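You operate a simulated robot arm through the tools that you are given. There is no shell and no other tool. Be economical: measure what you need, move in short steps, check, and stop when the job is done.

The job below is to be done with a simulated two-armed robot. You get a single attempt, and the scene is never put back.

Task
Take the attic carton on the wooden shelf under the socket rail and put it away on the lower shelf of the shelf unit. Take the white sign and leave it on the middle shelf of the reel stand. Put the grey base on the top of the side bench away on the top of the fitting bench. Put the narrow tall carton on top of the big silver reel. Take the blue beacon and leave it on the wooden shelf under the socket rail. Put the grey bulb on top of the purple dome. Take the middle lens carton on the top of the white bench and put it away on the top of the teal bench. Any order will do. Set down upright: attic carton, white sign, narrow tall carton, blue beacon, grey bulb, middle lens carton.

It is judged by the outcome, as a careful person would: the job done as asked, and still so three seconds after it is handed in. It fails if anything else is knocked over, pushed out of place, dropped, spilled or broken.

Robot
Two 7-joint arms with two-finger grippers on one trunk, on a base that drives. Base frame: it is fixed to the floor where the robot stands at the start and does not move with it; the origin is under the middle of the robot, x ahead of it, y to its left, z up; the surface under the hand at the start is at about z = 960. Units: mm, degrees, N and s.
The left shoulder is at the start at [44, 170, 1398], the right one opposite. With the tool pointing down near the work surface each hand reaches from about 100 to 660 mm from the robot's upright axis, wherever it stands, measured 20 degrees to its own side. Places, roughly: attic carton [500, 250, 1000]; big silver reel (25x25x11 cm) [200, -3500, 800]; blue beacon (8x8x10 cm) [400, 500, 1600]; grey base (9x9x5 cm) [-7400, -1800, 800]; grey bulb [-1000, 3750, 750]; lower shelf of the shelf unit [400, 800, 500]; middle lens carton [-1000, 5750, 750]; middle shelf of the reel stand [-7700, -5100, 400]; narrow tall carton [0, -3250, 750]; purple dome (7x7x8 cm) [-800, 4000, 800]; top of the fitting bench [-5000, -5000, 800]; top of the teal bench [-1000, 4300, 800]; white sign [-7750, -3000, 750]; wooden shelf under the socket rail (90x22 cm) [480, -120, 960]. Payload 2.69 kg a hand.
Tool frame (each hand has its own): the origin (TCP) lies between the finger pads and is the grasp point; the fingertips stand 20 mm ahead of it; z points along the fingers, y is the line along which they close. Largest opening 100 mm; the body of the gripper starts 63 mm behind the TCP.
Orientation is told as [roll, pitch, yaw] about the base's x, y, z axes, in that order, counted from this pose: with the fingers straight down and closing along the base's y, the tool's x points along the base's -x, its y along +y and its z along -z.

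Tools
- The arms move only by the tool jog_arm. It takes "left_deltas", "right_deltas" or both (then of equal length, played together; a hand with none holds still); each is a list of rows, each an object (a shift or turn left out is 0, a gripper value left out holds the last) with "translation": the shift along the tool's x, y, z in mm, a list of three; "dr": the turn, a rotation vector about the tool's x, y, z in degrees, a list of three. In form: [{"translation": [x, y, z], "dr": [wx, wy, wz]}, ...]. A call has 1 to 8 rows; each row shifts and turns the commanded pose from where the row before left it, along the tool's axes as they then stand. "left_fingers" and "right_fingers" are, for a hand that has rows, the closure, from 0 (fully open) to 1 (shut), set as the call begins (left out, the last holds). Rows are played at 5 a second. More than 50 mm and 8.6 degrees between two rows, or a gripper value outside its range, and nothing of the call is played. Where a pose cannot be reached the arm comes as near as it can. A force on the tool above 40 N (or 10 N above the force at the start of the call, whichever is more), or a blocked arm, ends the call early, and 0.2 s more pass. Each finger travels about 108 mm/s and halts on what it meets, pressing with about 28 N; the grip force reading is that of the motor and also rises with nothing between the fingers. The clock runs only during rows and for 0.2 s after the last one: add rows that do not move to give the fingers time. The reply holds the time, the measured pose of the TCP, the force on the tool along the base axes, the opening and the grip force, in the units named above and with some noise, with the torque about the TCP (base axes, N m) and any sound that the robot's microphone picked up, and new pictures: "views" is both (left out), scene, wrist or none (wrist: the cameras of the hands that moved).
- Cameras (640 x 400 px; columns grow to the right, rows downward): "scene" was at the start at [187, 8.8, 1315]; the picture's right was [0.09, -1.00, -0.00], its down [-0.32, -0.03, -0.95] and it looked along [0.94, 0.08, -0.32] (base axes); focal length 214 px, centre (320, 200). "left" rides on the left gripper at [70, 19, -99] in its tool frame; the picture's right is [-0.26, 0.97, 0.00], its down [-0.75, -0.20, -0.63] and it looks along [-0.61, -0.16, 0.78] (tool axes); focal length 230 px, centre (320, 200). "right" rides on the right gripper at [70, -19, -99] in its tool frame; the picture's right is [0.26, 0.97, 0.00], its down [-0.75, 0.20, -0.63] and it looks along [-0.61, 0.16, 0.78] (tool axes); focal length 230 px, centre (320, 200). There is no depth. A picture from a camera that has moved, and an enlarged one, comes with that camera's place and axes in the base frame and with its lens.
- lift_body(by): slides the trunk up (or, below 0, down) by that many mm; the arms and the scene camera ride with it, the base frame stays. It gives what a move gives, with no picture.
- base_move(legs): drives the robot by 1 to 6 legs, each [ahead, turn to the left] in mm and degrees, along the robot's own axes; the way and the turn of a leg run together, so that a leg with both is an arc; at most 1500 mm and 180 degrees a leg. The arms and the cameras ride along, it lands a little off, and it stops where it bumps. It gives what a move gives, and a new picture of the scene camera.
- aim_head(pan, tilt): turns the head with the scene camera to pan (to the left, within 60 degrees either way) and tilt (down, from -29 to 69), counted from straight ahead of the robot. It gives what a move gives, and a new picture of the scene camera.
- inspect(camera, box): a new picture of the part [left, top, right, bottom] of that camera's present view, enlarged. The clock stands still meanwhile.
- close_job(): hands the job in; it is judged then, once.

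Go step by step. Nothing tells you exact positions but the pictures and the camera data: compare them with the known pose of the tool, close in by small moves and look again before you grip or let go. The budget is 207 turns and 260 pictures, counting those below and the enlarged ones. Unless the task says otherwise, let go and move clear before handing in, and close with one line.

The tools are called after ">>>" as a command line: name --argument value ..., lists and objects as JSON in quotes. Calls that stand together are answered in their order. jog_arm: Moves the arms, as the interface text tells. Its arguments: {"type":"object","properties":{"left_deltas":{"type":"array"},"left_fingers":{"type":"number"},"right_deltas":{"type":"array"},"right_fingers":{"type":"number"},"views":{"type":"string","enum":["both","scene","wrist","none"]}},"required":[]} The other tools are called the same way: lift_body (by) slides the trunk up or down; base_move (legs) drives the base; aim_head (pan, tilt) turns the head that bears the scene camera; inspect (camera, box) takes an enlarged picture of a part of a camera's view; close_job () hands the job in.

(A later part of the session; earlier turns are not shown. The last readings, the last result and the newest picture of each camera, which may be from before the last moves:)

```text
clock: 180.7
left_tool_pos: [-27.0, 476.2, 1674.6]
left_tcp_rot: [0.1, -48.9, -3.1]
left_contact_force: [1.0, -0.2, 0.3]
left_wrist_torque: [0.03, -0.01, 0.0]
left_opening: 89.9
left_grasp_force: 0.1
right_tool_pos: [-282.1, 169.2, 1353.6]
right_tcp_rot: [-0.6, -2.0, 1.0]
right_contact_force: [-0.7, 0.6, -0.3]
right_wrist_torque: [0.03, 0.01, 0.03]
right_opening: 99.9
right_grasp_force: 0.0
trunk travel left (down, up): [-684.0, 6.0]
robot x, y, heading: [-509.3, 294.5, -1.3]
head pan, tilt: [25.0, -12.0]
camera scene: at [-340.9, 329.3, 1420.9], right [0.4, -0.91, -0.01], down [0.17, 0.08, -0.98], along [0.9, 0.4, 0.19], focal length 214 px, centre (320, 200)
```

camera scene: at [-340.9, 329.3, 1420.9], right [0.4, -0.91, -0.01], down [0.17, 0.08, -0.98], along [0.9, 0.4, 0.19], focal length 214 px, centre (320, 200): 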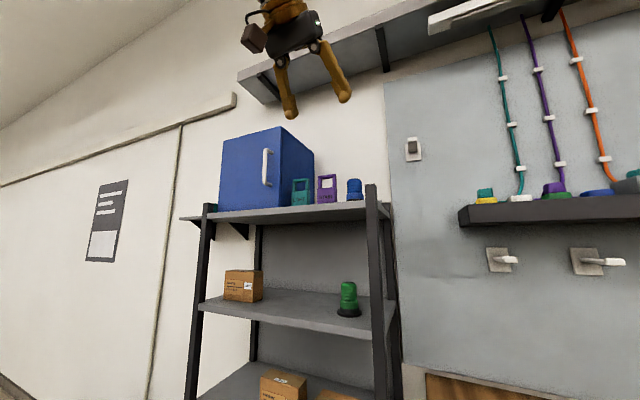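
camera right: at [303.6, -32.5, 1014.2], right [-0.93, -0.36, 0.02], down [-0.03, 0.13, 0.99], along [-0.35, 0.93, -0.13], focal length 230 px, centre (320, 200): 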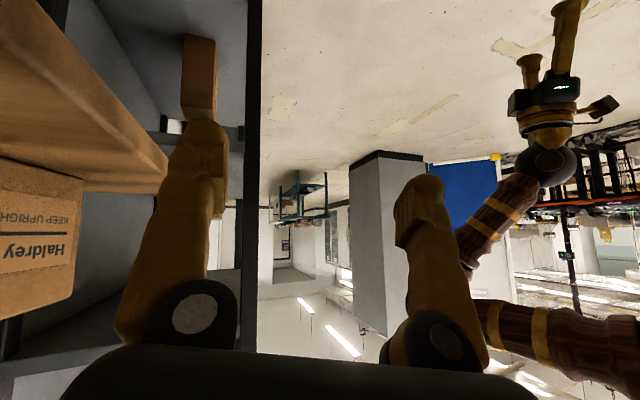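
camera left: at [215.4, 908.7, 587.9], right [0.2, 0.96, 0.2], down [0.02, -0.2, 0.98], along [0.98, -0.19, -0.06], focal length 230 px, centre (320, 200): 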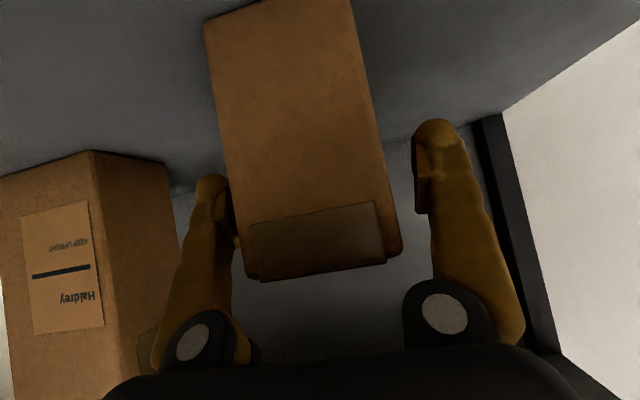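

Beacon triangulates to about (352,508). Drive in with the hand above shelf height and use the wrist camera.

>>> base_move --legs '[[0, 1.3], [260, 0]]'

>>> jog_arm --left_deltas '[{"translation": [0, 15, 0], "dr": [0, 0, -1.5]}, {"translation": [0, 8, 0], "dr": [0, 0, -1.5]}, {}, {}]' --views "both"

```text
clock: 182.9
left_tool_pos: [228.8, 488.3, 1685.6]
left_tcp_rot: [0.2, -50.5, -1.8]
left_contact_force: [-0.6, -1.1, -0.2]
left_wrist_torque: [0.03, -0.01, 0.01]
left_opening: 90.0
left_grasp_force: 0.0
right_tool_pos: [-11.2, 177.4, 1358.1]
right_tcp_rot: [-0.7, -3.1, 2.5]
right_contact_force: [0.0, -1.0, 0.2]
right_wrist_torque: [-0.05, -0.03, 0.01]
right_opening: 100.3
right_grasp_force: 0.1
trunk travel left (down, up): [-684.0, 6.0]
robot x, y, heading: [-248.1, 298.9, 0.5]
head pan, tilt: [25.0, -12.0]
camera scene: at [-84.6, 334.3, 1421.5], right [0.43, -0.9, -0.01], down [0.18, 0.09, -0.98], along [0.89, 0.42, 0.2], focal length 214 px, centre (320, 200)
```

scene: 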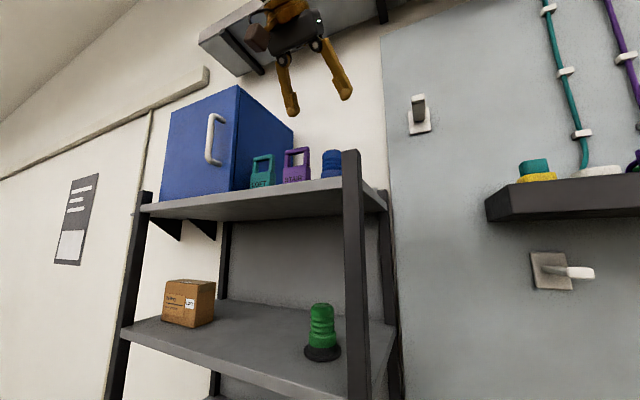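

```text
clock: 183.2
left_tool_pos: [213.2, 493.1, 1654.1]
left_tcp_rot: [-0.2, -46.1, -1.3]
left_contact_force: [-1.1, 0.5, 0.8]
left_wrist_torque: [-0.02, -0.03, -0.02]
left_opening: 89.9
left_grasp_force: 0.1
right_tool_pos: [-15.2, 189.5, 1358.5]
right_tcp_rot: [0.7, -4.2, 5.3]
right_contact_force: [160.4, -81.8, -35.7]
right_wrist_torque: [9.41, 12.72, 13.15]
right_opening: 99.9
right_grasp_force: 0.1
trunk travel left (down, up): [-684.0, 6.0]
robot x, y, heading: [-249.1, 301.2, 0.1]
head pan, tilt: [25.0, -12.0]
stopped in row 1 (right hand): the force on the tool passed its limit at 68 N (the readings are from after the stop); the commanded pose is now the measured one
camera scene: at [-78.3, 335.8, 1420.7], right [0.43, -0.9, -0.01], down [0.17, 0.09, -0.98], along [0.89, 0.42, 0.19], focal length 214 px, centre (320, 200)
camera left: at [93.4, 514.1, 1670.7], right [0.2, 0.96, 0.18], down [0.06, -0.2, 0.98], along [0.98, -0.19, -0.1], focal length 230 px, centre (320, 200)
```

scene: 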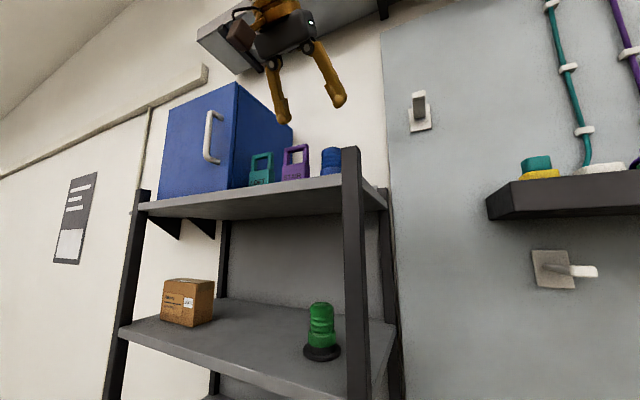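
left: 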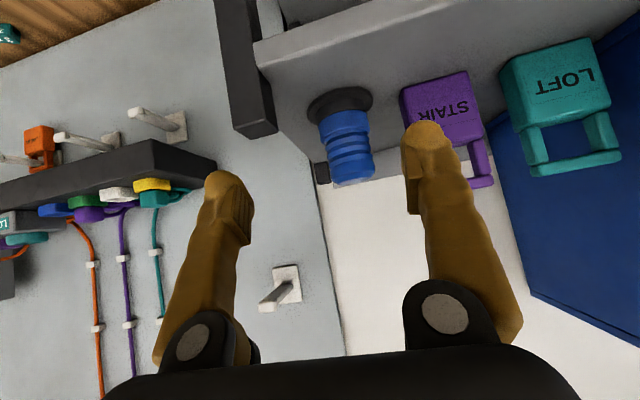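

The right hand is jammed against the robot's own body (160 N) – likely the cause of earlier oddities. I'll move it forward, outward and down to a relaxed pose.

>>> jog_arm --right_deltas '[{"translation": [-15, -15, 10]}, {"translation": [-25, -20, 20]}, {"translation": [-25, -20, 30]}, {"translation": [-25, -20, 35]}, {"translation": [-25, -20, 35]}, {"translation": [-20, -20, 35]}, {"translation": [0, 0, 35]}, {}]' --views "none"

```text
clock: 185.0
left_tool_pos: [210.4, 490.8, 1654.7]
left_tcp_rot: [0.0, -46.0, -1.4]
left_contact_force: [0.0, -0.9, 0.5]
left_wrist_torque: [-0.02, -0.01, 0.01]
left_opening: 90.0
left_grasp_force: 0.1
right_tool_pos: [120.7, 75.7, 1169.4]
right_tcp_rot: [0.0, -3.2, 2.5]
right_contact_force: [-0.2, 0.5, -1.1]
right_wrist_torque: [0.0, 0.02, -0.02]
right_opening: 100.1
right_grasp_force: 0.0
right hand out of reach, approached as far as the arm can: row 1
trunk travel left (down, up): [-684.0, 6.0]
robot x, y, heading: [-254.9, 301.6, 0.7]
head pan, tilt: [25.0, -12.0]
```

Relaxed now. From the wrist view the beacon stands at (342,507), body ~50 mm wide. Approach along the finger axis.

>>> jog_arm --left_deltas '[{"translation": [-12.6, 4, 16]}, {"translation": [-12.6, 4, 16]}, {"translation": [-12.6, 4, 16]}, {"translation": [-12.6, 4, 16]}, {}, {}]' --views "both"

```text
clock: 186.4
left_tool_pos: [279.8, 504.6, 1677.4]
left_tcp_rot: [0.2, -49.9, -1.5]
left_contact_force: [0.4, -0.6, 0.0]
left_wrist_torque: [0.01, 0.02, 0.02]
left_opening: 90.0
left_grasp_force: 0.1
right_tool_pos: [121.3, 75.6, 1170.2]
right_tcp_rot: [0.0, -3.2, 2.5]
right_contact_force: [-0.5, -0.3, -0.7]
right_wrist_torque: [-0.02, 0.04, 0.01]
right_opening: 99.9
right_grasp_force: 0.0
trunk travel left (down, up): [-684.0, 6.0]
robot x, y, heading: [-246.0, 301.2, 0.3]
head pan, tilt: [25.0, -12.0]
camera scene: at [-79.1, 334.4, 1420.9], right [0.43, -0.9, -0.01], down [0.17, 0.09, -0.98], along [0.89, 0.42, 0.19], focal length 214 px, centre (320, 200)
camera left: at [160.3, 526.1, 1686.8], right [0.19, 0.96, 0.2], down [0.0, -0.2, 0.98], along [0.98, -0.19, -0.04], focal length 230 px, centre (320, 200)
```

scene: 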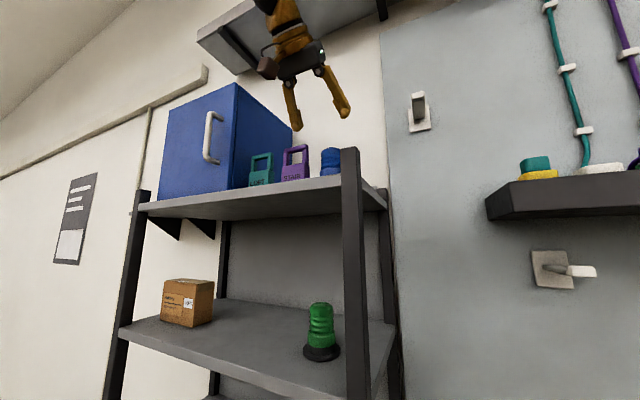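
left: 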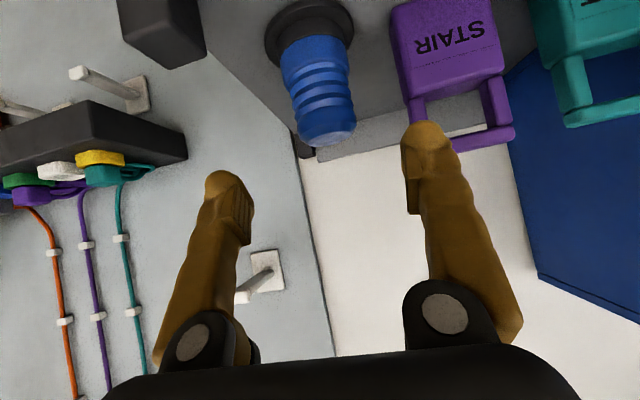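

>>> jog_arm --left_deltas '[{"translation": [4.3, 0.8, 19.5]}, {"translation": [4.3, 0.8, 19.5]}, {"translation": [4.3, 0.8, 19.5]}, {"translation": [4.3, 0.8, 19.5]}, {}, {}]' --left_fingers 0.2 --views "both"

```text
clock: 187.8
left_tool_pos: [329.6, 507.2, 1613.7]
left_tcp_rot: [0.1, -49.8, -1.4]
left_contact_force: [-0.7, 0.3, 0.7]
left_wrist_torque: [0.01, -0.01, -0.01]
left_opening: 80.0
left_grasp_force: 0.1
right_tool_pos: [121.6, 74.9, 1169.4]
right_tcp_rot: [0.0, -3.1, 2.5]
right_contact_force: [0.7, 0.5, -0.3]
right_wrist_torque: [-0.02, 0.02, 0.0]
right_opening: 99.9
right_grasp_force: 0.1
trunk travel left (down, up): [-684.0, 6.0]
robot x, y, heading: [-247.6, 296.8, 0.4]
head pan, tilt: [25.0, -12.0]
camera scene: at [-78.9, 334.3, 1420.8], right [0.43, -0.9, -0.01], down [0.17, 0.09, -0.98], along [0.89, 0.42, 0.19], focal length 214 px, centre (320, 200)
camera left: at [208.6, 528.6, 1624.3], right [0.19, 0.96, 0.2], down [0.0, -0.2, 0.98], along [0.98, -0.19, -0.04], focal length 230 px, centre (320, 200)
```

scene: 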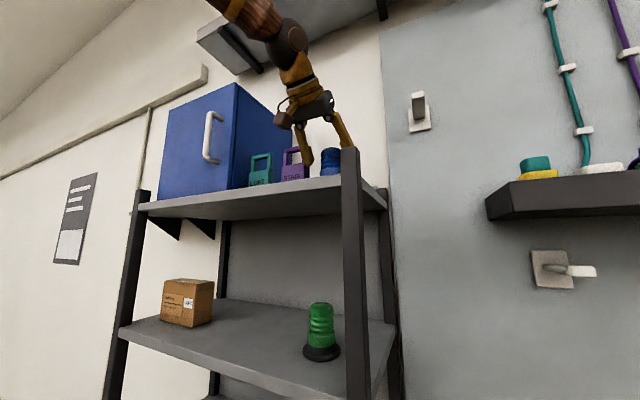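
left: 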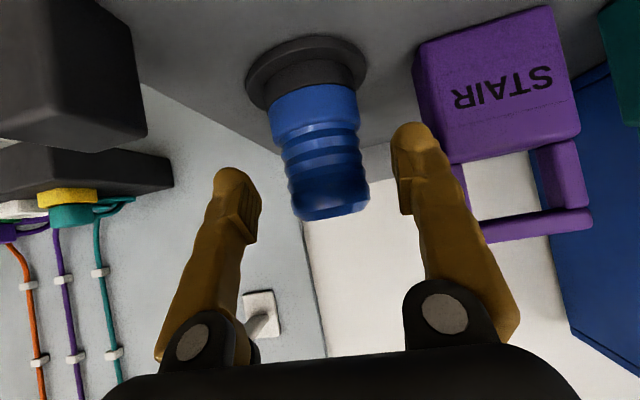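

>>> jog_arm --left_deltas '[{"translation": [2, 1, 11]}, {"translation": [2, 1, 11]}, {}]' --views "none"

>>> jog_arm --left_deltas '[{}, {}, {}, {}]' --left_fingers 1 --views "wrist"

```text
clock: 188.6
left_tool_pos: [344.2, 508.9, 1598.4]
left_tcp_rot: [0.1, -49.8, -1.4]
left_contact_force: [0.3, 0.7, -0.4]
left_wrist_torque: [-0.02, 0.0, -0.03]
left_opening: 79.8
left_grasp_force: 0.2
right_tool_pos: [120.9, 77.2, 1170.9]
right_tcp_rot: [0.0, -3.1, 2.6]
right_contact_force: [0.1, -0.7, 0.3]
right_wrist_torque: [-0.02, 0.0, 0.0]
right_opening: 100.0
right_grasp_force: 0.1
trunk travel left (down, up): [-684.0, 6.0]
robot x, y, heading: [-252.5, 299.5, 0.3]
head pan, tilt: [25.0, -12.0]
```

```text
clock: 189.6
left_tool_pos: [344.1, 508.3, 1599.6]
left_tcp_rot: [0.1, -49.9, -1.4]
left_contact_force: [1.4, 0.2, 7.9]
left_wrist_torque: [0.04, 0.04, 0.03]
left_opening: 49.9
left_grasp_force: 28.1
right_tool_pos: [120.8, 76.2, 1170.3]
right_tcp_rot: [0.0, -3.3, 2.5]
right_contact_force: [0.1, 0.7, 0.3]
right_wrist_torque: [-0.04, 0.0, -0.03]
right_opening: 99.8
right_grasp_force: 0.1
trunk travel left (down, up): [-684.0, 6.0]
robot x, y, heading: [-251.4, 295.2, 0.3]
head pan, tilt: [25.0, -12.0]
camera left: at [223.3, 529.5, 1608.0], right [0.19, 0.96, 0.2], down [0.0, -0.2, 0.98], along [0.98, -0.19, -0.03], focal length 230 px, centre (320, 200)
```

left: 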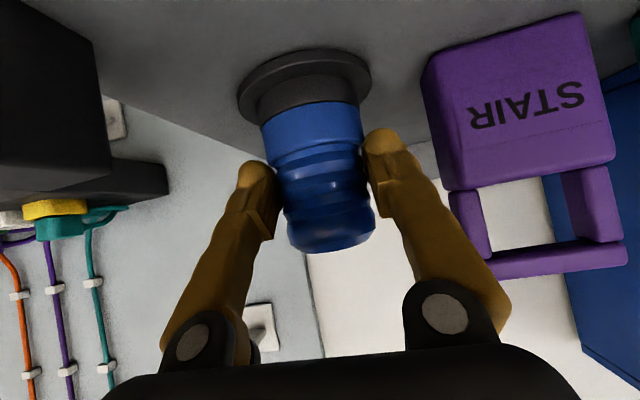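

Gripped (50 mm). Lift straight up.

>>> jog_arm --left_deltas '[{"translation": [-7.7, 0, -6.4]}, {"translation": [-11, 0, -9]}, {"translation": [-11, 0, -9]}, {"translation": [-11, 0, -9]}, {"translation": [-11, 0, -9]}, {}, {}]' --views "both"

```text
clock: 191.2
left_tool_pos: [345.5, 508.6, 1665.5]
left_tcp_rot: [0.1, -49.7, -1.5]
left_contact_force: [-0.8, -0.6, -3.4]
left_wrist_torque: [0.01, 0.09, -0.02]
left_opening: 49.8
left_grasp_force: 27.6
right_tool_pos: [120.6, 76.9, 1169.6]
right_tcp_rot: [0.0, -3.2, 2.5]
right_contact_force: [0.2, -0.2, -0.2]
right_wrist_torque: [-0.01, 0.02, -0.01]
right_opening: 100.1
right_grasp_force: 0.0
trunk travel left (down, up): [-684.0, 6.0]
robot x, y, heading: [-252.0, 297.9, 0.3]
head pan, tilt: [25.0, -12.0]
camera scene: at [-78.5, 334.5, 1420.8], right [0.43, -0.9, -0.01], down [0.17, 0.09, -0.98], along [0.89, 0.42, 0.19], focal length 214 px, centre (320, 200)
camera left: at [224.6, 528.8, 1675.3], right [0.19, 0.96, 0.2], down [0.0, -0.2, 0.98], along [0.98, -0.19, -0.04], focal length 230 px, centre (320, 200)
```

scene: 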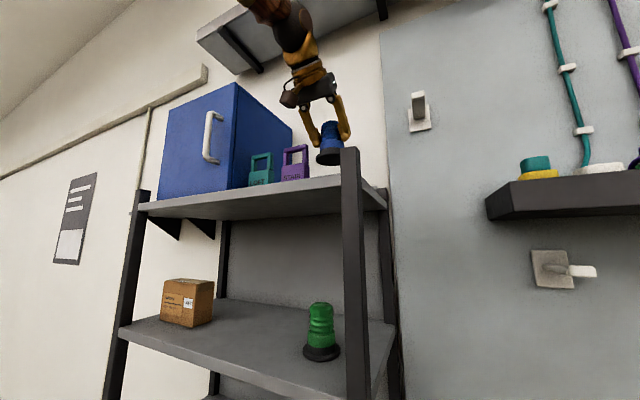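
left: 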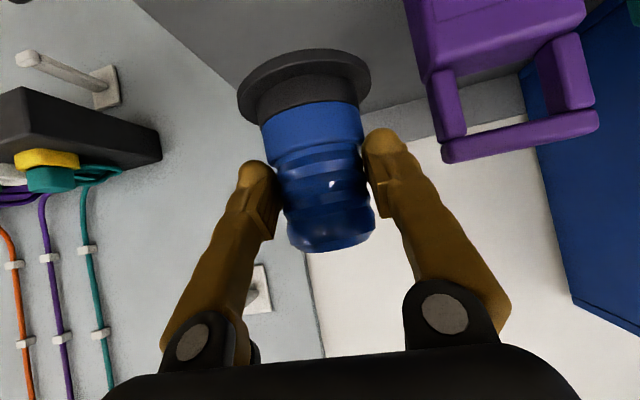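

Beacon lifted cleanly. Back out, then lower the trunk for placing on the wooden shelf.

>>> base_move --legs '[[-400, 0]]'

>>> lift_body --by -310

>>> jog_arm --left_deltas '[{"translation": [28, 0, 20]}, {"translation": [33, 0, 22]}, {"translation": [33, 0, 22]}, {"translation": [33, 0, 22]}, {"translation": [33, 0, 22]}, {"translation": [33, 0, 22]}, {"translation": [33, 0, 22]}, {}]' --right_deltas '[{"translation": [10, 0, -20]}, {"translation": [10, 0, -20]}, {"translation": [10, 0, -25]}, {"translation": [10, 0, -25]}, {"translation": [10, 0, -25]}, {"translation": [10, 0, -25]}, {}, {}]' --views "scene"

```text
clock: 193.8
left_tool_pos: [-67.1, 509.5, 1665.5]
left_tcp_rot: [0.0, -49.9, -0.9]
left_contact_force: [-0.2, 0.5, -4.6]
left_wrist_torque: [-0.01, 0.05, -0.01]
left_opening: 49.6
left_grasp_force: 28.3
right_tool_pos: [-288.5, 76.6, 1170.5]
right_tcp_rot: [-0.1, -3.2, 2.9]
right_contact_force: [0.4, 0.5, 1.0]
right_wrist_torque: [0.01, 0.03, -0.01]
right_opening: 99.9
right_grasp_force: 0.0
trunk travel left (down, up): [-684.0, 6.0]
robot x, y, heading: [-656.3, 294.3, 0.9]
head pan, tilt: [25.0, -12.0]
camera scene: at [-489.2, 332.5, 1420.7], right [0.43, -0.9, -0.01], down [0.17, 0.09, -0.98], along [0.88, 0.42, 0.19], focal length 214 px, centre (320, 200)
```

scene: 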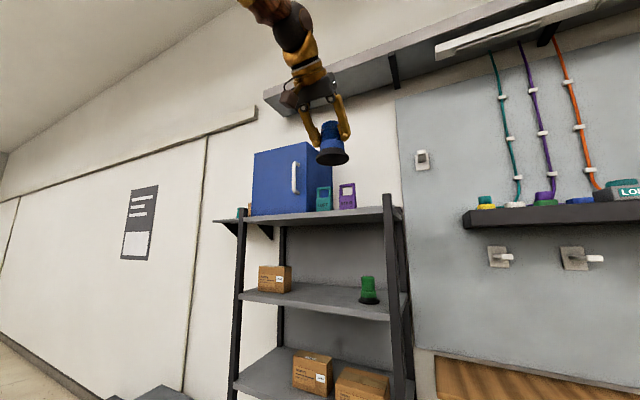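

```text
clock: 196.8
left_tool_pos: [-94.2, 507.9, 1365.0]
left_tcp_rot: [0.0, -50.6, -1.0]
left_contact_force: [0.5, 0.4, -3.3]
left_wrist_torque: [-0.02, 0.04, -0.01]
left_opening: 49.6
left_grasp_force: 27.7
right_tool_pos: [-305.1, 74.5, 865.7]
right_tcp_rot: [0.0, -4.0, 3.0]
right_contact_force: [1.1, -0.4, 0.4]
right_wrist_torque: [-0.06, 0.04, 0.01]
right_opening: 100.1
right_grasp_force: 0.1
trunk travel left (down, up): [-374.0, 316.0]
robot x, y, heading: [-658.5, 294.5, 0.5]
head pan, tilt: [25.0, -12.0]
```

```text
clock: 198.6
left_tool_pos: [-121.4, 507.6, 1094.8]
left_tcp_rot: [0.1, -50.7, -1.0]
left_contact_force: [-0.3, -0.2, -5.1]
left_wrist_torque: [0.0, 0.04, 0.0]
left_opening: 49.7
left_grasp_force: 28.2
right_tool_pos: [-371.7, 71.2, 998.3]
right_tcp_rot: [0.1, -4.5, 2.9]
right_contact_force: [0.6, 0.6, -0.5]
right_wrist_torque: [-0.01, -0.02, 0.0]
right_opening: 99.9
right_grasp_force: 0.0
trunk travel left (down, up): [-374.0, 316.0]
robot x, y, heading: [-663.2, 297.1, 0.7]
head pan, tilt: [25.0, -12.0]
camera scene: at [-496.0, 332.4, 1111.0], right [0.43, -0.9, -0.01], down [0.17, 0.09, -0.98], along [0.88, 0.42, 0.19], focal length 214 px, centre (320, 200)
```

scene: 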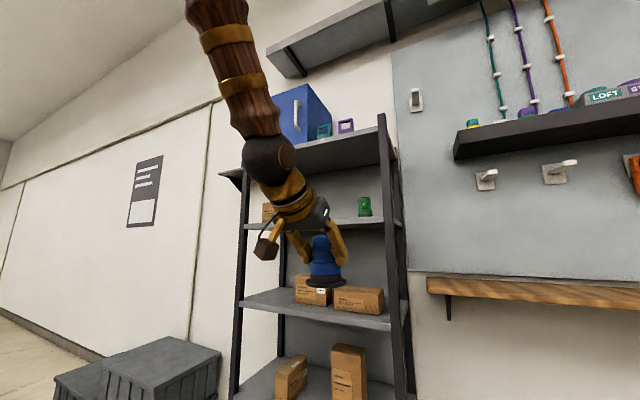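

>>> base_move --legs '[[0, -90.7], [395, 0], [0, 90], [480, 0]]'

>>> aim_head --pan 15 --tilt 15

```text
clock: 211.1
left_tool_pos: [301.5, 162.8, 1103.4]
left_tcp_rot: [0.2, -51.7, 1.0]
left_contact_force: [1.3, 1.3, -5.8]
left_wrist_torque: [-0.02, 0.04, -0.11]
left_opening: 49.0
left_grasp_force: 27.6
right_tool_pos: [101.9, -284.0, 997.0]
right_tcp_rot: [0.2, -5.7, 5.2]
right_contact_force: [1.7, 0.4, 0.4]
right_wrist_torque: [-0.08, 0.14, 0.03]
right_opening: 100.0
right_grasp_force: 0.1
trunk travel left (down, up): [-374.0, 316.0]
robot x, y, heading: [-204.7, -75.8, 3.3]
head pan, tilt: [25.0, -12.0]
stopped in leg 4: the robot was blocked; the commanded pose is now the measured one
camera scene: at [-39.7, -25.1, 1110.1], right [0.48, -0.88, -0.01], down [0.16, 0.1, -0.98], along [0.86, 0.47, 0.19], focal length 214 px, centre (320, 200)
```

scene: 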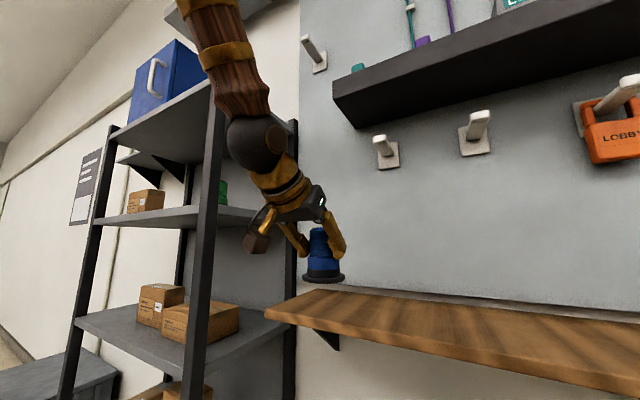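

```text
clock: 212.0
left_tool_pos: [296.3, 159.8, 1109.8]
left_tcp_rot: [0.1, -52.3, 1.1]
left_contact_force: [-0.1, 0.1, -5.2]
left_wrist_torque: [0.0, 0.06, 0.02]
left_opening: 48.8
left_grasp_force: 28.1
right_tool_pos: [98.0, -283.0, 997.6]
right_tcp_rot: [0.3, -6.1, 5.2]
right_contact_force: [-0.3, -0.5, -0.7]
right_wrist_torque: [-0.05, 0.0, 0.03]
right_opening: 100.2
right_grasp_force: 0.2
trunk travel left (down, up): [-374.0, 316.0]
robot x, y, heading: [-206.0, -73.8, 3.5]
head pan, tilt: [15.0, 15.0]
camera scene: at [-28.2, -35.6, 1068.2], right [0.32, -0.95, 0.0], down [-0.26, -0.08, -0.96], along [0.91, 0.31, -0.28], focal length 214 px, centre (320, 200)
```

scene: 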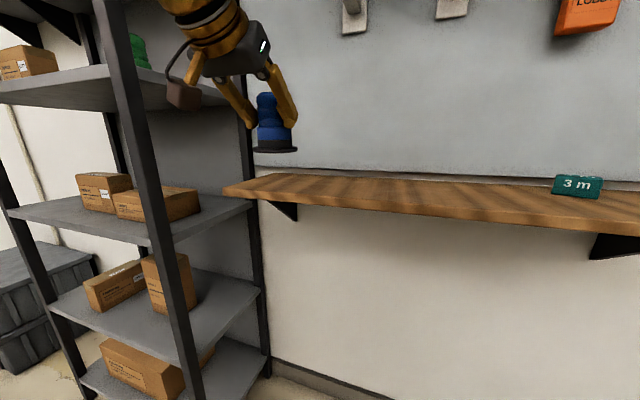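

>>> base_move --legs '[[100, -3]]'

```text
clock: 213.4
left_tool_pos: [405.2, 136.5, 1109.3]
left_tcp_rot: [0.5, -52.2, -2.1]
left_contact_force: [1.0, 0.4, -5.1]
left_wrist_torque: [0.02, 0.07, 0.0]
left_opening: 48.3
left_grasp_force: 27.9
right_tool_pos: [165.5, -328.9, 1003.0]
right_tcp_rot: [-9.3, 2.3, -0.1]
right_contact_force: [2.6, -0.3, -0.3]
right_wrist_torque: [-0.04, 0.23, -0.02]
right_opening: 100.3
right_grasp_force: 0.2
trunk travel left (down, up): [-374.0, 316.0]
robot x, y, heading: [-103.4, -69.1, 0.4]
head pan, tilt: [15.0, 15.0]
stopped in leg 1: the robot was blocked; the commanded pose is now the measured one
camera scene: at [81.4, -41.5, 1067.2], right [0.27, -0.96, -0.01], down [-0.27, -0.07, -0.96], along [0.92, 0.26, -0.28], focal length 214 px, centre (320, 200)
```

scene: 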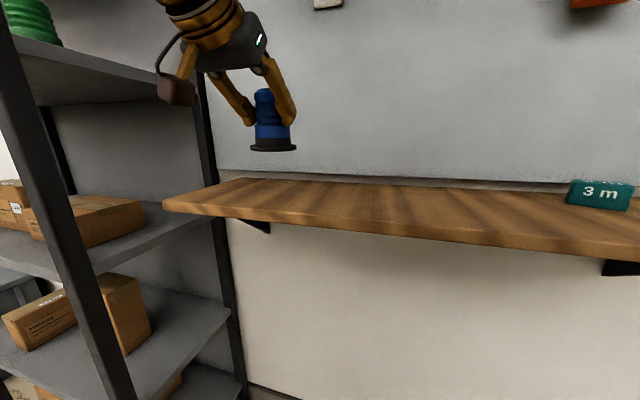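

The right arm again is what's rubbing (it's too folded). I'll put it into the start-like low outward pose.

>>> jog_arm --right_deltas '[{"translation": [0, -10, 30], "dr": [-4.5, -2, 0]}, {"translation": [0, -10, 35], "dr": [-4.5, 0, 0]}, {"translation": [0, -10, 35]}, {"translation": [0, -10, 35]}, {"translation": [0, -10, 35]}, {"translation": [0, -10, 35]}, {"translation": [0, -10, 35]}, {}]' --views "scene"

```text
clock: 215.2
left_tool_pos: [388.9, 135.0, 1116.9]
left_tcp_rot: [0.5, -53.2, -2.2]
left_contact_force: [-0.7, 0.1, -5.2]
left_wrist_torque: [0.0, 0.11, -0.01]
left_opening: 48.5
left_grasp_force: 27.8
right_tool_pos: [168.9, -411.2, 776.1]
right_tcp_rot: [-0.2, -0.7, -0.7]
right_contact_force: [-0.9, 0.0, -0.1]
right_wrist_torque: [0.0, 0.01, 0.02]
right_opening: 100.1
right_grasp_force: 0.1
right hand out of reach, approached as far as the arm can: row 1
trunk travel left (down, up): [-374.0, 316.0]
robot x, y, heading: [-102.2, -69.0, 0.4]
head pan, tilt: [15.0, 15.0]
camera scene: at [75.7, -41.7, 1068.3], right [0.27, -0.96, 0.0], down [-0.27, -0.07, -0.96], along [0.93, 0.26, -0.28], focal length 214 px, centre (320, 200)
```

scene: 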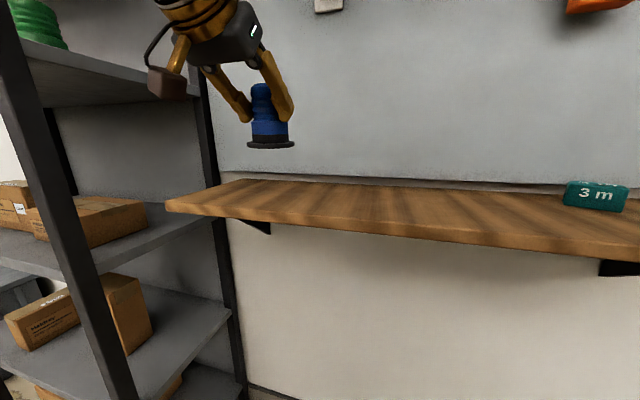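

>>> jog_arm --left_deltas '[{"dr": [0, 3.4, 0]}, {"translation": [-1.5, 0, 17.3]}, {"translation": [-1.5, 0, 17.3]}, {"translation": [-1.5, 0, 17.3]}, {"translation": [-1.5, 0, 17.3]}, {"translation": [-1.5, 0, 17.3]}, {}]' --views "both"

```text
clock: 216.8
left_tool_pos: [461.3, 134.8, 1068.3]
left_tcp_rot: [0.5, -49.9, -2.2]
left_contact_force: [0.6, 0.4, -4.9]
left_wrist_torque: [0.01, 0.07, 0.0]
left_opening: 48.6
left_grasp_force: 27.5
right_tool_pos: [167.7, -411.2, 776.3]
right_tcp_rot: [-0.1, -0.8, -0.6]
right_contact_force: [0.0, 0.2, -0.1]
right_wrist_torque: [0.01, 0.04, 0.01]
right_opening: 99.9
right_grasp_force: 0.1
trunk travel left (down, up): [-374.0, 316.0]
robot x, y, heading: [-103.4, -67.2, 0.8]
head pan, tilt: [15.0, 15.0]
camera scene: at [75.5, -42.0, 1068.3], right [0.27, -0.96, 0.0], down [-0.27, -0.07, -0.96], along [0.93, 0.26, -0.27], focal length 214 px, centre (320, 200)
camera left: at [341.5, 156.5, 1077.6], right [0.2, 0.96, 0.2], down [0.0, -0.21, 0.98], along [0.98, -0.19, -0.04], focal length 230 px, centre (320, 200)
```

scene: 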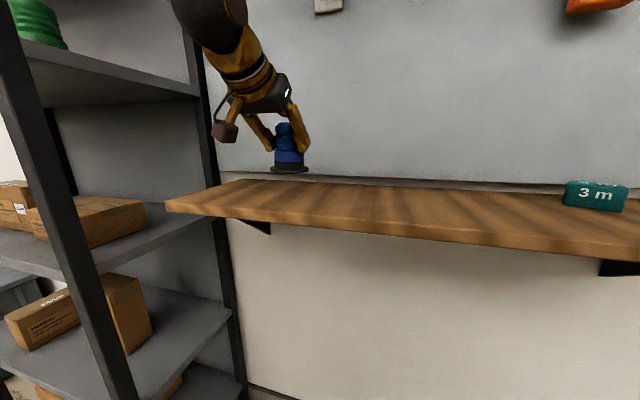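
left: 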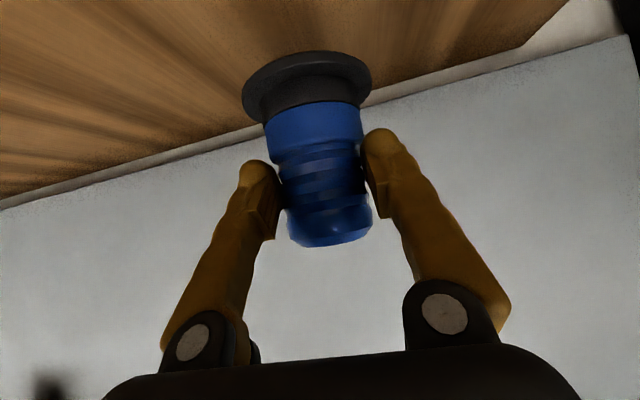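

Over the shelf. Lower in steps until contact.

>>> jog_arm --left_deltas '[{"translation": [9.9, 0, 8.4]}, {"translation": [9.9, 0, 8.4]}, {"translation": [7.6, 0, 6.4]}, {}, {}]' --views "none"

>>> jog_arm --left_deltas '[{"translation": [2.3, 0, 1.9]}, {}, {"translation": [2.3, 0, 1.9]}, {}, {}]' --views "wrist"

```text
clock: 218.0
left_tool_pos: [462.4, 133.8, 1031.1]
left_tcp_rot: [0.6, -49.9, -2.2]
left_contact_force: [-0.6, 0.3, -4.7]
left_wrist_torque: [0.01, 0.05, -0.03]
left_opening: 48.3
left_grasp_force: 28.1
right_tool_pos: [167.5, -411.2, 777.6]
right_tcp_rot: [-0.2, -0.7, -0.5]
right_contact_force: [0.1, -0.9, -0.6]
right_wrist_torque: [0.0, -0.02, -0.01]
right_opening: 100.0
right_grasp_force: 0.1
trunk travel left (down, up): [-374.0, 316.0]
robot x, y, heading: [-105.1, -67.2, 0.2]
head pan, tilt: [15.0, 15.0]
```

```text
clock: 219.2
left_tool_pos: [461.2, 135.2, 1025.8]
left_tcp_rot: [0.4, -49.8, -2.3]
left_contact_force: [0.3, 1.2, -4.2]
left_wrist_torque: [0.0, 0.09, -0.02]
left_opening: 48.7
left_grasp_force: 28.1
right_tool_pos: [169.4, -411.9, 776.6]
right_tcp_rot: [-0.2, -0.8, -0.6]
right_contact_force: [0.7, -0.1, 0.7]
right_wrist_torque: [0.0, -0.03, 0.01]
right_opening: 100.1
right_grasp_force: 0.0
trunk travel left (down, up): [-374.0, 316.0]
robot x, y, heading: [-104.2, -69.2, 0.6]
head pan, tilt: [15.0, 15.0]
camera left: at [341.0, 156.4, 1035.2], right [0.2, 0.96, 0.2], down [0.0, -0.21, 0.98], along [0.98, -0.19, -0.04], focal length 230 px, centre (320, 200)
```

left: 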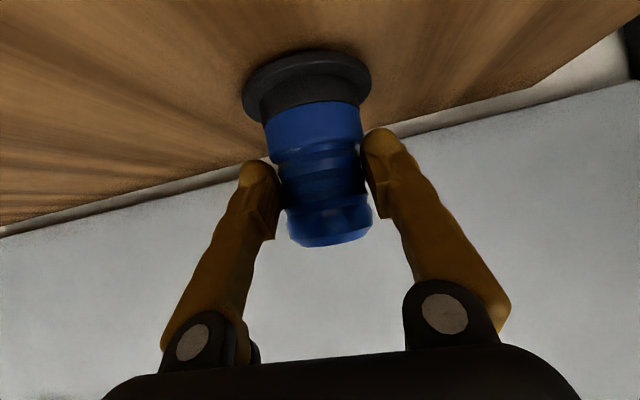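

>>> jog_arm --left_deltas '[{"translation": [2, 0, 1.6]}, {}, {"translation": [2, 0, 1.6]}, {}, {"translation": [1.5, 0, 1.3]}, {}, {}]' --views "none"

```text
clock: 220.8
left_tool_pos: [459.8, 135.8, 1021.0]
left_tcp_rot: [0.4, -50.2, -2.1]
left_contact_force: [-1.0, 5.9, 14.5]
left_wrist_torque: [-0.26, 0.14, -0.06]
left_opening: 48.3
left_grasp_force: 28.4
right_tool_pos: [168.9, -411.2, 777.2]
right_tcp_rot: [-0.2, -0.8, -0.5]
right_contact_force: [0.4, -0.3, 0.0]
right_wrist_torque: [0.03, 0.02, -0.02]
right_opening: 100.0
right_grasp_force: 0.0
trunk travel left (down, up): [-374.0, 316.0]
robot x, y, heading: [-103.4, -68.7, 0.4]
head pan, tilt: [15.0, 15.0]
```

Contact made. Release and withdraw along the finger axis.

>>> jog_arm --left_deltas '[{}, {}, {}, {}]' --left_fingers 0.05 --views "none"

>>> jog_arm --left_deltas '[{"translation": [0, 0, -12]}, {"translation": [0, 0, -18]}, {"translation": [0, 0, -25]}, {"translation": [0, 0, -25]}, {"translation": [0, 0, -25]}, {}]' --views "both"

```text
clock: 221.8
left_tool_pos: [459.9, 133.6, 1019.2]
left_tcp_rot: [0.5, -49.7, -2.1]
left_contact_force: [-0.3, -0.3, -1.0]
left_wrist_torque: [0.0, -0.04, 0.01]
left_opening: 95.1
left_grasp_force: 0.1
right_tool_pos: [168.2, -411.9, 775.6]
right_tcp_rot: [-0.2, -0.6, -0.6]
right_contact_force: [0.0, 0.0, 0.2]
right_wrist_torque: [0.01, 0.02, 0.0]
right_opening: 99.7
right_grasp_force: 0.1
trunk travel left (down, up): [-374.0, 316.0]
robot x, y, heading: [-107.5, -68.9, 0.5]
head pan, tilt: [15.0, 15.0]
```

```text
clock: 223.2
left_tool_pos: [379.8, 136.7, 1084.3]
left_tcp_rot: [0.4, -49.8, -2.3]
left_contact_force: [0.0, 0.0, 0.6]
left_wrist_torque: [-0.02, -0.01, 0.02]
left_opening: 94.9
left_grasp_force: 0.0
right_tool_pos: [169.6, -411.8, 776.6]
right_tcp_rot: [-0.2, -0.6, -0.6]
right_contact_force: [0.3, 0.5, -0.4]
right_wrist_torque: [-0.02, 0.02, 0.02]
right_opening: 100.1
right_grasp_force: 0.2
trunk travel left (down, up): [-374.0, 316.0]
robot x, y, heading: [-106.5, -66.0, 0.4]
head pan, tilt: [15.0, 15.0]
camera scene: at [75.8, -42.1, 1068.2], right [0.27, -0.96, 0.0], down [-0.27, -0.07, -0.96], along [0.93, 0.26, -0.28], focal length 214 px, centre (320, 200)
camera left: at [259.3, 158.6, 1095.5], right [0.2, 0.96, 0.2], down [0.0, -0.21, 0.98], along [0.98, -0.19, -0.04], focal length 230 px, centre (320, 200)
```

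scene: 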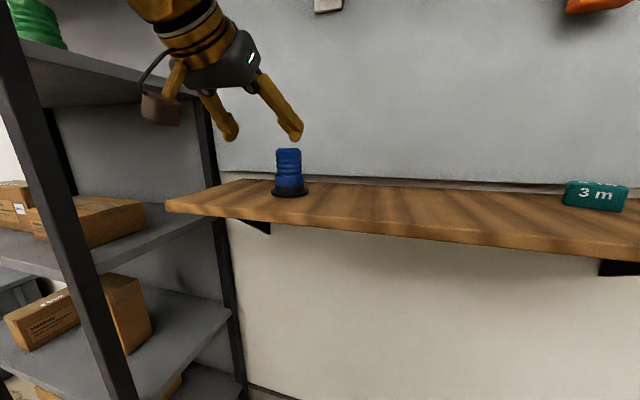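
left: 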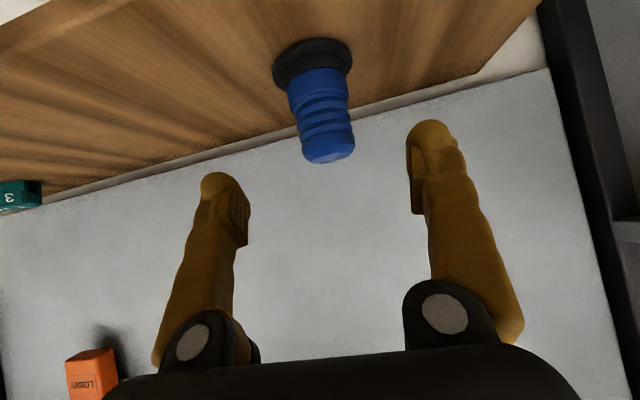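

Beacon placed. Next, the narrow tall carton by the silver reel: back off and drive south along the room.

>>> base_move --legs '[[-400, 0], [0, -90], [1500, 0], [1300, 0]]'

>>> aim_head --pan 25 --tilt 15

```text
clock: 242.8
left_tool_pos: [-440.7, -3378.2, 1086.4]
left_tcp_rot: [0.5, -49.9, -96.9]
left_contact_force: [0.0, 0.2, -0.1]
left_wrist_torque: [0.02, 0.0, -0.01]
left_opening: 94.8
left_grasp_force: 0.0
right_tool_pos: [-969.8, -3123.6, 777.1]
right_tcp_rot: [-0.2, -0.7, -95.1]
right_contact_force: [-0.4, 0.0, 0.8]
right_wrist_torque: [0.01, -0.01, 0.03]
right_opening: 100.1
right_grasp_force: 0.0
trunk travel left (down, up): [-374.0, 316.0]
robot x, y, heading: [-604.7, -2877.1, -93.8]
head pan, tilt: [15.0, 15.0]
camera scene: at [-592.1, -3058.6, 1068.3], right [-0.98, -0.19, 0.0], down [-0.05, 0.27, -0.96], along [0.18, -0.94, -0.28], focal length 214 px, centre (320, 200)
```

scene: 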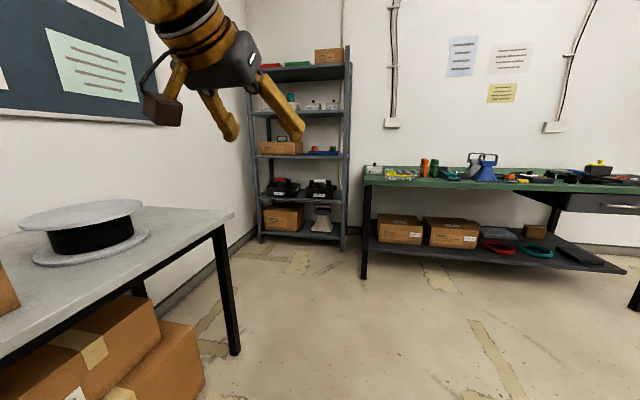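

```text
clock: 243.6
left_tool_pos: [-437.8, -3360.8, 1093.2]
left_tcp_rot: [0.6, -50.8, -96.9]
left_contact_force: [0.1, -0.7, 0.5]
left_wrist_torque: [0.02, 0.02, -0.01]
left_opening: 94.9
left_grasp_force: 0.0
right_tool_pos: [-968.4, -3110.7, 780.9]
right_tcp_rot: [0.0, -1.7, -95.2]
right_contact_force: [0.2, -0.4, -0.1]
right_wrist_torque: [0.02, -0.02, -0.01]
right_opening: 100.0
right_grasp_force: 0.0
trunk travel left (down, up): [-374.0, 316.0]
robot x, y, heading: [-605.9, -2879.7, -94.1]
head pan, tilt: [25.0, 15.0]
camera scene: at [-576.3, -3053.7, 1068.5], right [-0.93, -0.36, -0.01], down [-0.09, 0.26, -0.96], along [0.35, -0.9, -0.27], focal length 214 px, centre (320, 200)
```

scene: 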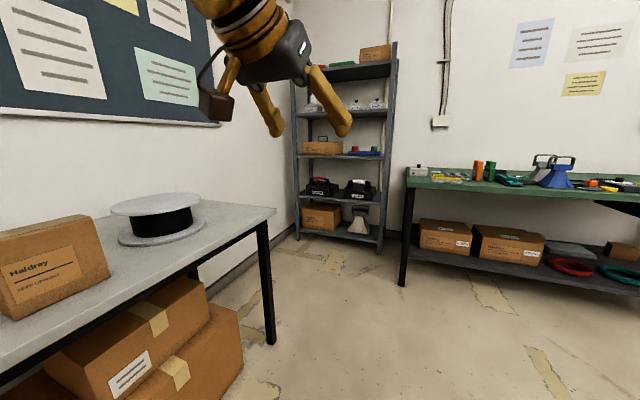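

I see the table with the silver reel and a carton on it. I'll go on and turn to face the table.

>>> base_move --legs '[[0, 4], [320, 0], [0, 90]]'

>>> aim_head --pan -5 --tilt 25

```text
clock: 250.0
left_tool_pos: [-129.6, -3017.0, 1093.3]
left_tcp_rot: [0.6, -50.7, -4.7]
left_contact_force: [0.2, 0.3, 0.6]
left_wrist_torque: [-0.03, 0.01, 0.01]
left_opening: 95.1
left_grasp_force: 0.0
right_tool_pos: [-356.4, -3555.8, 780.9]
right_tcp_rot: [-0.1, -1.6, -3.0]
right_contact_force: [0.1, 0.0, 0.5]
right_wrist_torque: [0.01, -0.02, 0.0]
right_opening: 99.7
right_grasp_force: 0.0
trunk travel left (down, up): [-374.0, 316.0]
robot x, y, heading: [-602.6, -3210.0, -2.0]
head pan, tilt: [25.0, 15.0]
camera scene: at [-429.1, -3175.2, 1068.4], right [0.39, -0.92, -0.01], down [-0.25, -0.1, -0.96], along [0.88, 0.38, -0.27], focal length 214 px, centre (320, 200)
```

scene: 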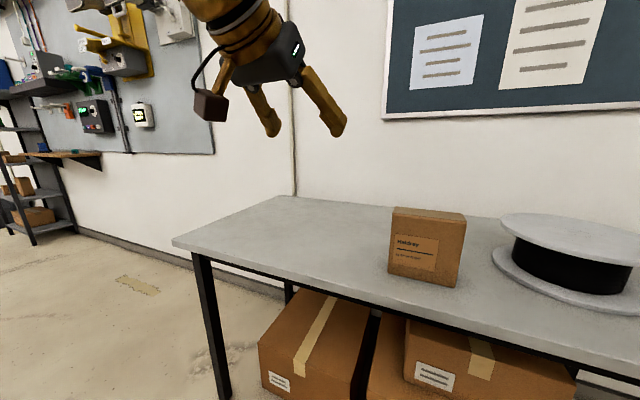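

```text
clock: 251.0
left_tool_pos: [-149.1, -3015.3, 1082.9]
left_tcp_rot: [0.7, -49.4, -4.8]
left_contact_force: [0.3, 0.3, 0.3]
left_wrist_torque: [0.02, 0.02, 0.0]
left_opening: 95.2
left_grasp_force: 0.1
right_tool_pos: [-368.9, -3555.7, 785.3]
right_tcp_rot: [0.0, -2.6, -2.9]
right_contact_force: [-0.5, -1.1, -0.6]
right_wrist_torque: [-0.01, 0.01, 0.0]
right_opening: 100.1
right_grasp_force: 0.0
trunk travel left (down, up): [-374.0, 316.0]
robot x, y, heading: [-603.6, -3206.8, -1.6]
head pan, tilt: [-5.0, 25.0]
camera scene: at [-423.7, -3223.7, 1052.1], right [-0.12, -0.99, 0.0], down [-0.43, 0.05, -0.9], along [0.89, -0.11, -0.44], focal length 214 px, centre (320, 200)
```

scene: 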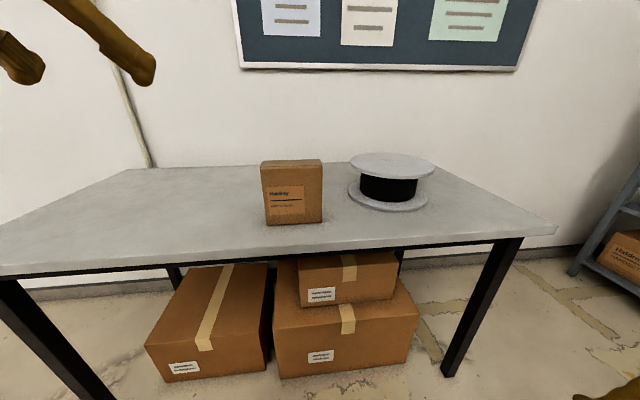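

>>> inspect --camera "scene" --box '[240, 140, 460, 240]'

```text
2.91 times, centred on (350, 190) of scene
camera zoom: at [-423.7, -3223.7, 1052.1], right [-0.12, -0.99, 0.0], down [-0.43, 0.05, -0.9], along [0.89, -0.11, -0.44], focal length 624 px, centre (233, 229)
```

zoom: 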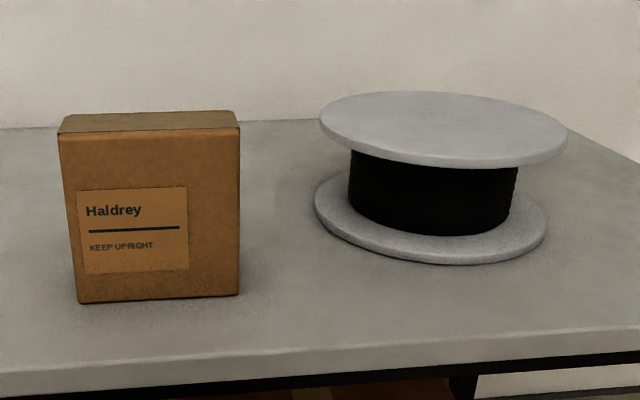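

Carton measured: x 40–95, y −3148…−3288, table z≈758, height 150; reel top centre (152,−3507) at z≈868. I'll reposition so both are in reach of the left hand, and set the hand vertical.

>>> lift_body --by 150

>>> base_move --legs '[[0, -50.4], [347, 0], [0, 52]]'

>>> jog_arm --left_deltas '[{"dr": [0, 7, 0]}, {"dr": [0, 7, 0]}, {"dr": [0, 7, 0]}, {"dr": [0, 7, 0]}, {"dr": [0, 7, 0]}, {"dr": [0, 7, 0]}, {"dr": [0, 7, 0]}, {}]' --views "none"

```text
clock: 252.7
left_tool_pos: [-148.0, -3016.1, 1230.1]
left_tcp_rot: [0.4, -49.0, -4.6]
left_contact_force: [-0.5, -0.4, -0.2]
left_wrist_torque: [0.0, 0.0, -0.03]
left_opening: 94.8
left_grasp_force: 0.0
right_tool_pos: [-368.1, -3555.2, 936.1]
right_tcp_rot: [0.0, -2.5, -3.0]
right_contact_force: [0.4, -0.9, 0.1]
right_wrist_torque: [0.03, 0.01, 0.03]
right_opening: 100.0
right_grasp_force: 0.1
trunk travel left (down, up): [-524.0, 166.0]
robot x, y, heading: [-606.5, -3210.0, -1.8]
head pan, tilt: [-5.0, 25.0]
```

```text
clock: 253.6
left_tool_pos: [-174.2, -3026.4, 1217.8]
left_tcp_rot: [-5.2, -47.1, 1.1]
left_contact_force: [0.4, 0.0, 0.0]
left_wrist_torque: [-0.06, -0.01, 0.0]
left_opening: 94.9
left_grasp_force: 0.0
right_tool_pos: [-408.8, -3556.2, 945.4]
right_tcp_rot: [0.0, -4.5, -4.9]
right_contact_force: [0.0, 0.2, 0.5]
right_wrist_torque: [0.0, -0.01, -0.02]
right_opening: 99.8
right_grasp_force: 0.1
trunk travel left (down, up): [-524.0, 166.0]
robot x, y, heading: [-602.8, -3207.4, -3.3]
head pan, tilt: [-5.0, 25.0]
stopped in leg 1: the robot was blocked; the commanded pose is now the measured one
camera scene: at [-423.2, -3225.5, 1202.3], right [-0.15, -0.99, 0.0], down [-0.43, 0.06, -0.9], along [0.89, -0.13, -0.44], focal length 214 px, centre (320, 200)
```

scene: 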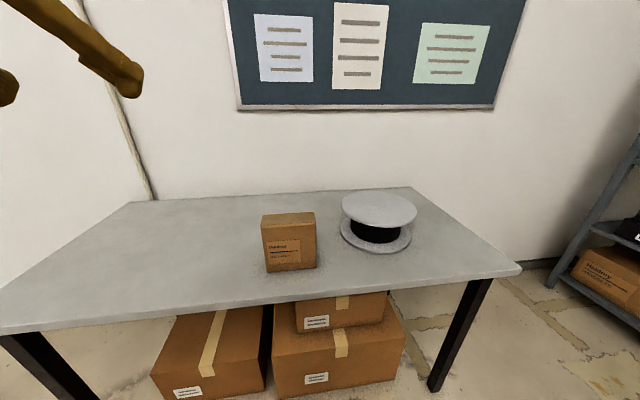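

```text
clock: 255.4
left_tool_pos: [-182.8, -3024.1, 1230.4]
left_tcp_rot: [-2.0, -3.2, -2.2]
left_contact_force: [0.0, 0.1, 0.5]
left_wrist_torque: [0.0, 0.0, -0.03]
left_opening: 95.3
left_grasp_force: 0.0
left hand out of reach, approached as far as the arm can: row 1, 2
right_tool_pos: [-408.1, -3558.1, 944.3]
right_tcp_rot: [0.2, -4.4, -4.9]
right_contact_force: [-0.1, 0.8, 0.1]
right_wrist_torque: [0.04, -0.01, 0.01]
right_opening: 99.8
right_grasp_force: 0.0
trunk travel left (down, up): [-524.0, 166.0]
robot x, y, heading: [-604.2, -3208.1, -3.8]
head pan, tilt: [-5.0, 25.0]
```

Arms near their limits seem to trigger these blocks. Lower the left hand into a comfortable pose first, then reposition.

>>> jog_arm --left_deltas '[{"translation": [0, 0, 35], "dr": [-2, 3, 0]}, {"translation": [0, 0, 35]}, {"translation": [0, 0, 35]}, {"translation": [0, 0, 35]}, {"translation": [0, 0, 35]}, {"translation": [0, 0, 20]}, {}]' --right_deltas '[{"translation": [-20, 0, 15], "dr": [0, 4, 0]}, {"translation": [-20, 0, 15]}, {"translation": [-20, 0, 15]}, {}, {}, {}, {}]' --views "none"

>>> base_move --legs '[[0, -48], [347, 0], [0, 52]]'

```text
clock: 257.0
left_tool_pos: [-180.1, -3026.0, 1034.4]
left_tcp_rot: [-0.1, -0.2, -2.2]
left_contact_force: [0.3, 0.2, 0.1]
left_wrist_torque: [-0.05, 0.0, 0.01]
left_opening: 95.1
left_grasp_force: 0.1
right_tool_pos: [-347.2, -3561.0, 900.2]
right_tcp_rot: [0.2, -0.2, -4.8]
right_contact_force: [-0.9, -0.2, 0.0]
right_wrist_torque: [-0.03, -0.03, 0.01]
right_opening: 99.9
right_grasp_force: 0.1
trunk travel left (down, up): [-524.0, 166.0]
robot x, y, heading: [-606.2, -3205.4, -3.6]
head pan, tilt: [-5.0, 25.0]
```

```text
clock: 263.9
left_tool_pos: [15.0, -3235.8, 1032.5]
left_tcp_rot: [-0.2, -0.2, 5.0]
left_contact_force: [-0.3, -0.4, 0.6]
left_wrist_torque: [0.0, 0.04, -0.02]
left_opening: 94.8
left_grasp_force: 0.1
right_tool_pos: [-83.6, -3787.8, 900.8]
right_tcp_rot: [0.2, -0.3, 2.5]
right_contact_force: [-0.6, -0.3, 0.8]
right_wrist_torque: [-0.05, 0.02, -0.05]
right_opening: 100.3
right_grasp_force: 0.1
trunk travel left (down, up): [-524.0, 166.0]
robot x, y, heading: [-381.7, -3484.6, 4.0]
head pan, tilt: [-5.0, 25.0]
camera scene: at [-199.3, -3477.9, 1202.1], right [-0.02, -1.0, 0.0], down [-0.44, 0.01, -0.9], along [0.9, -0.02, -0.44], focal length 214 px, centre (320, 200)
```

scene: 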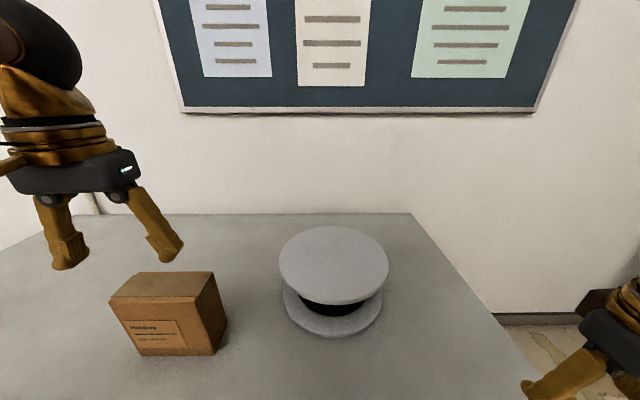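

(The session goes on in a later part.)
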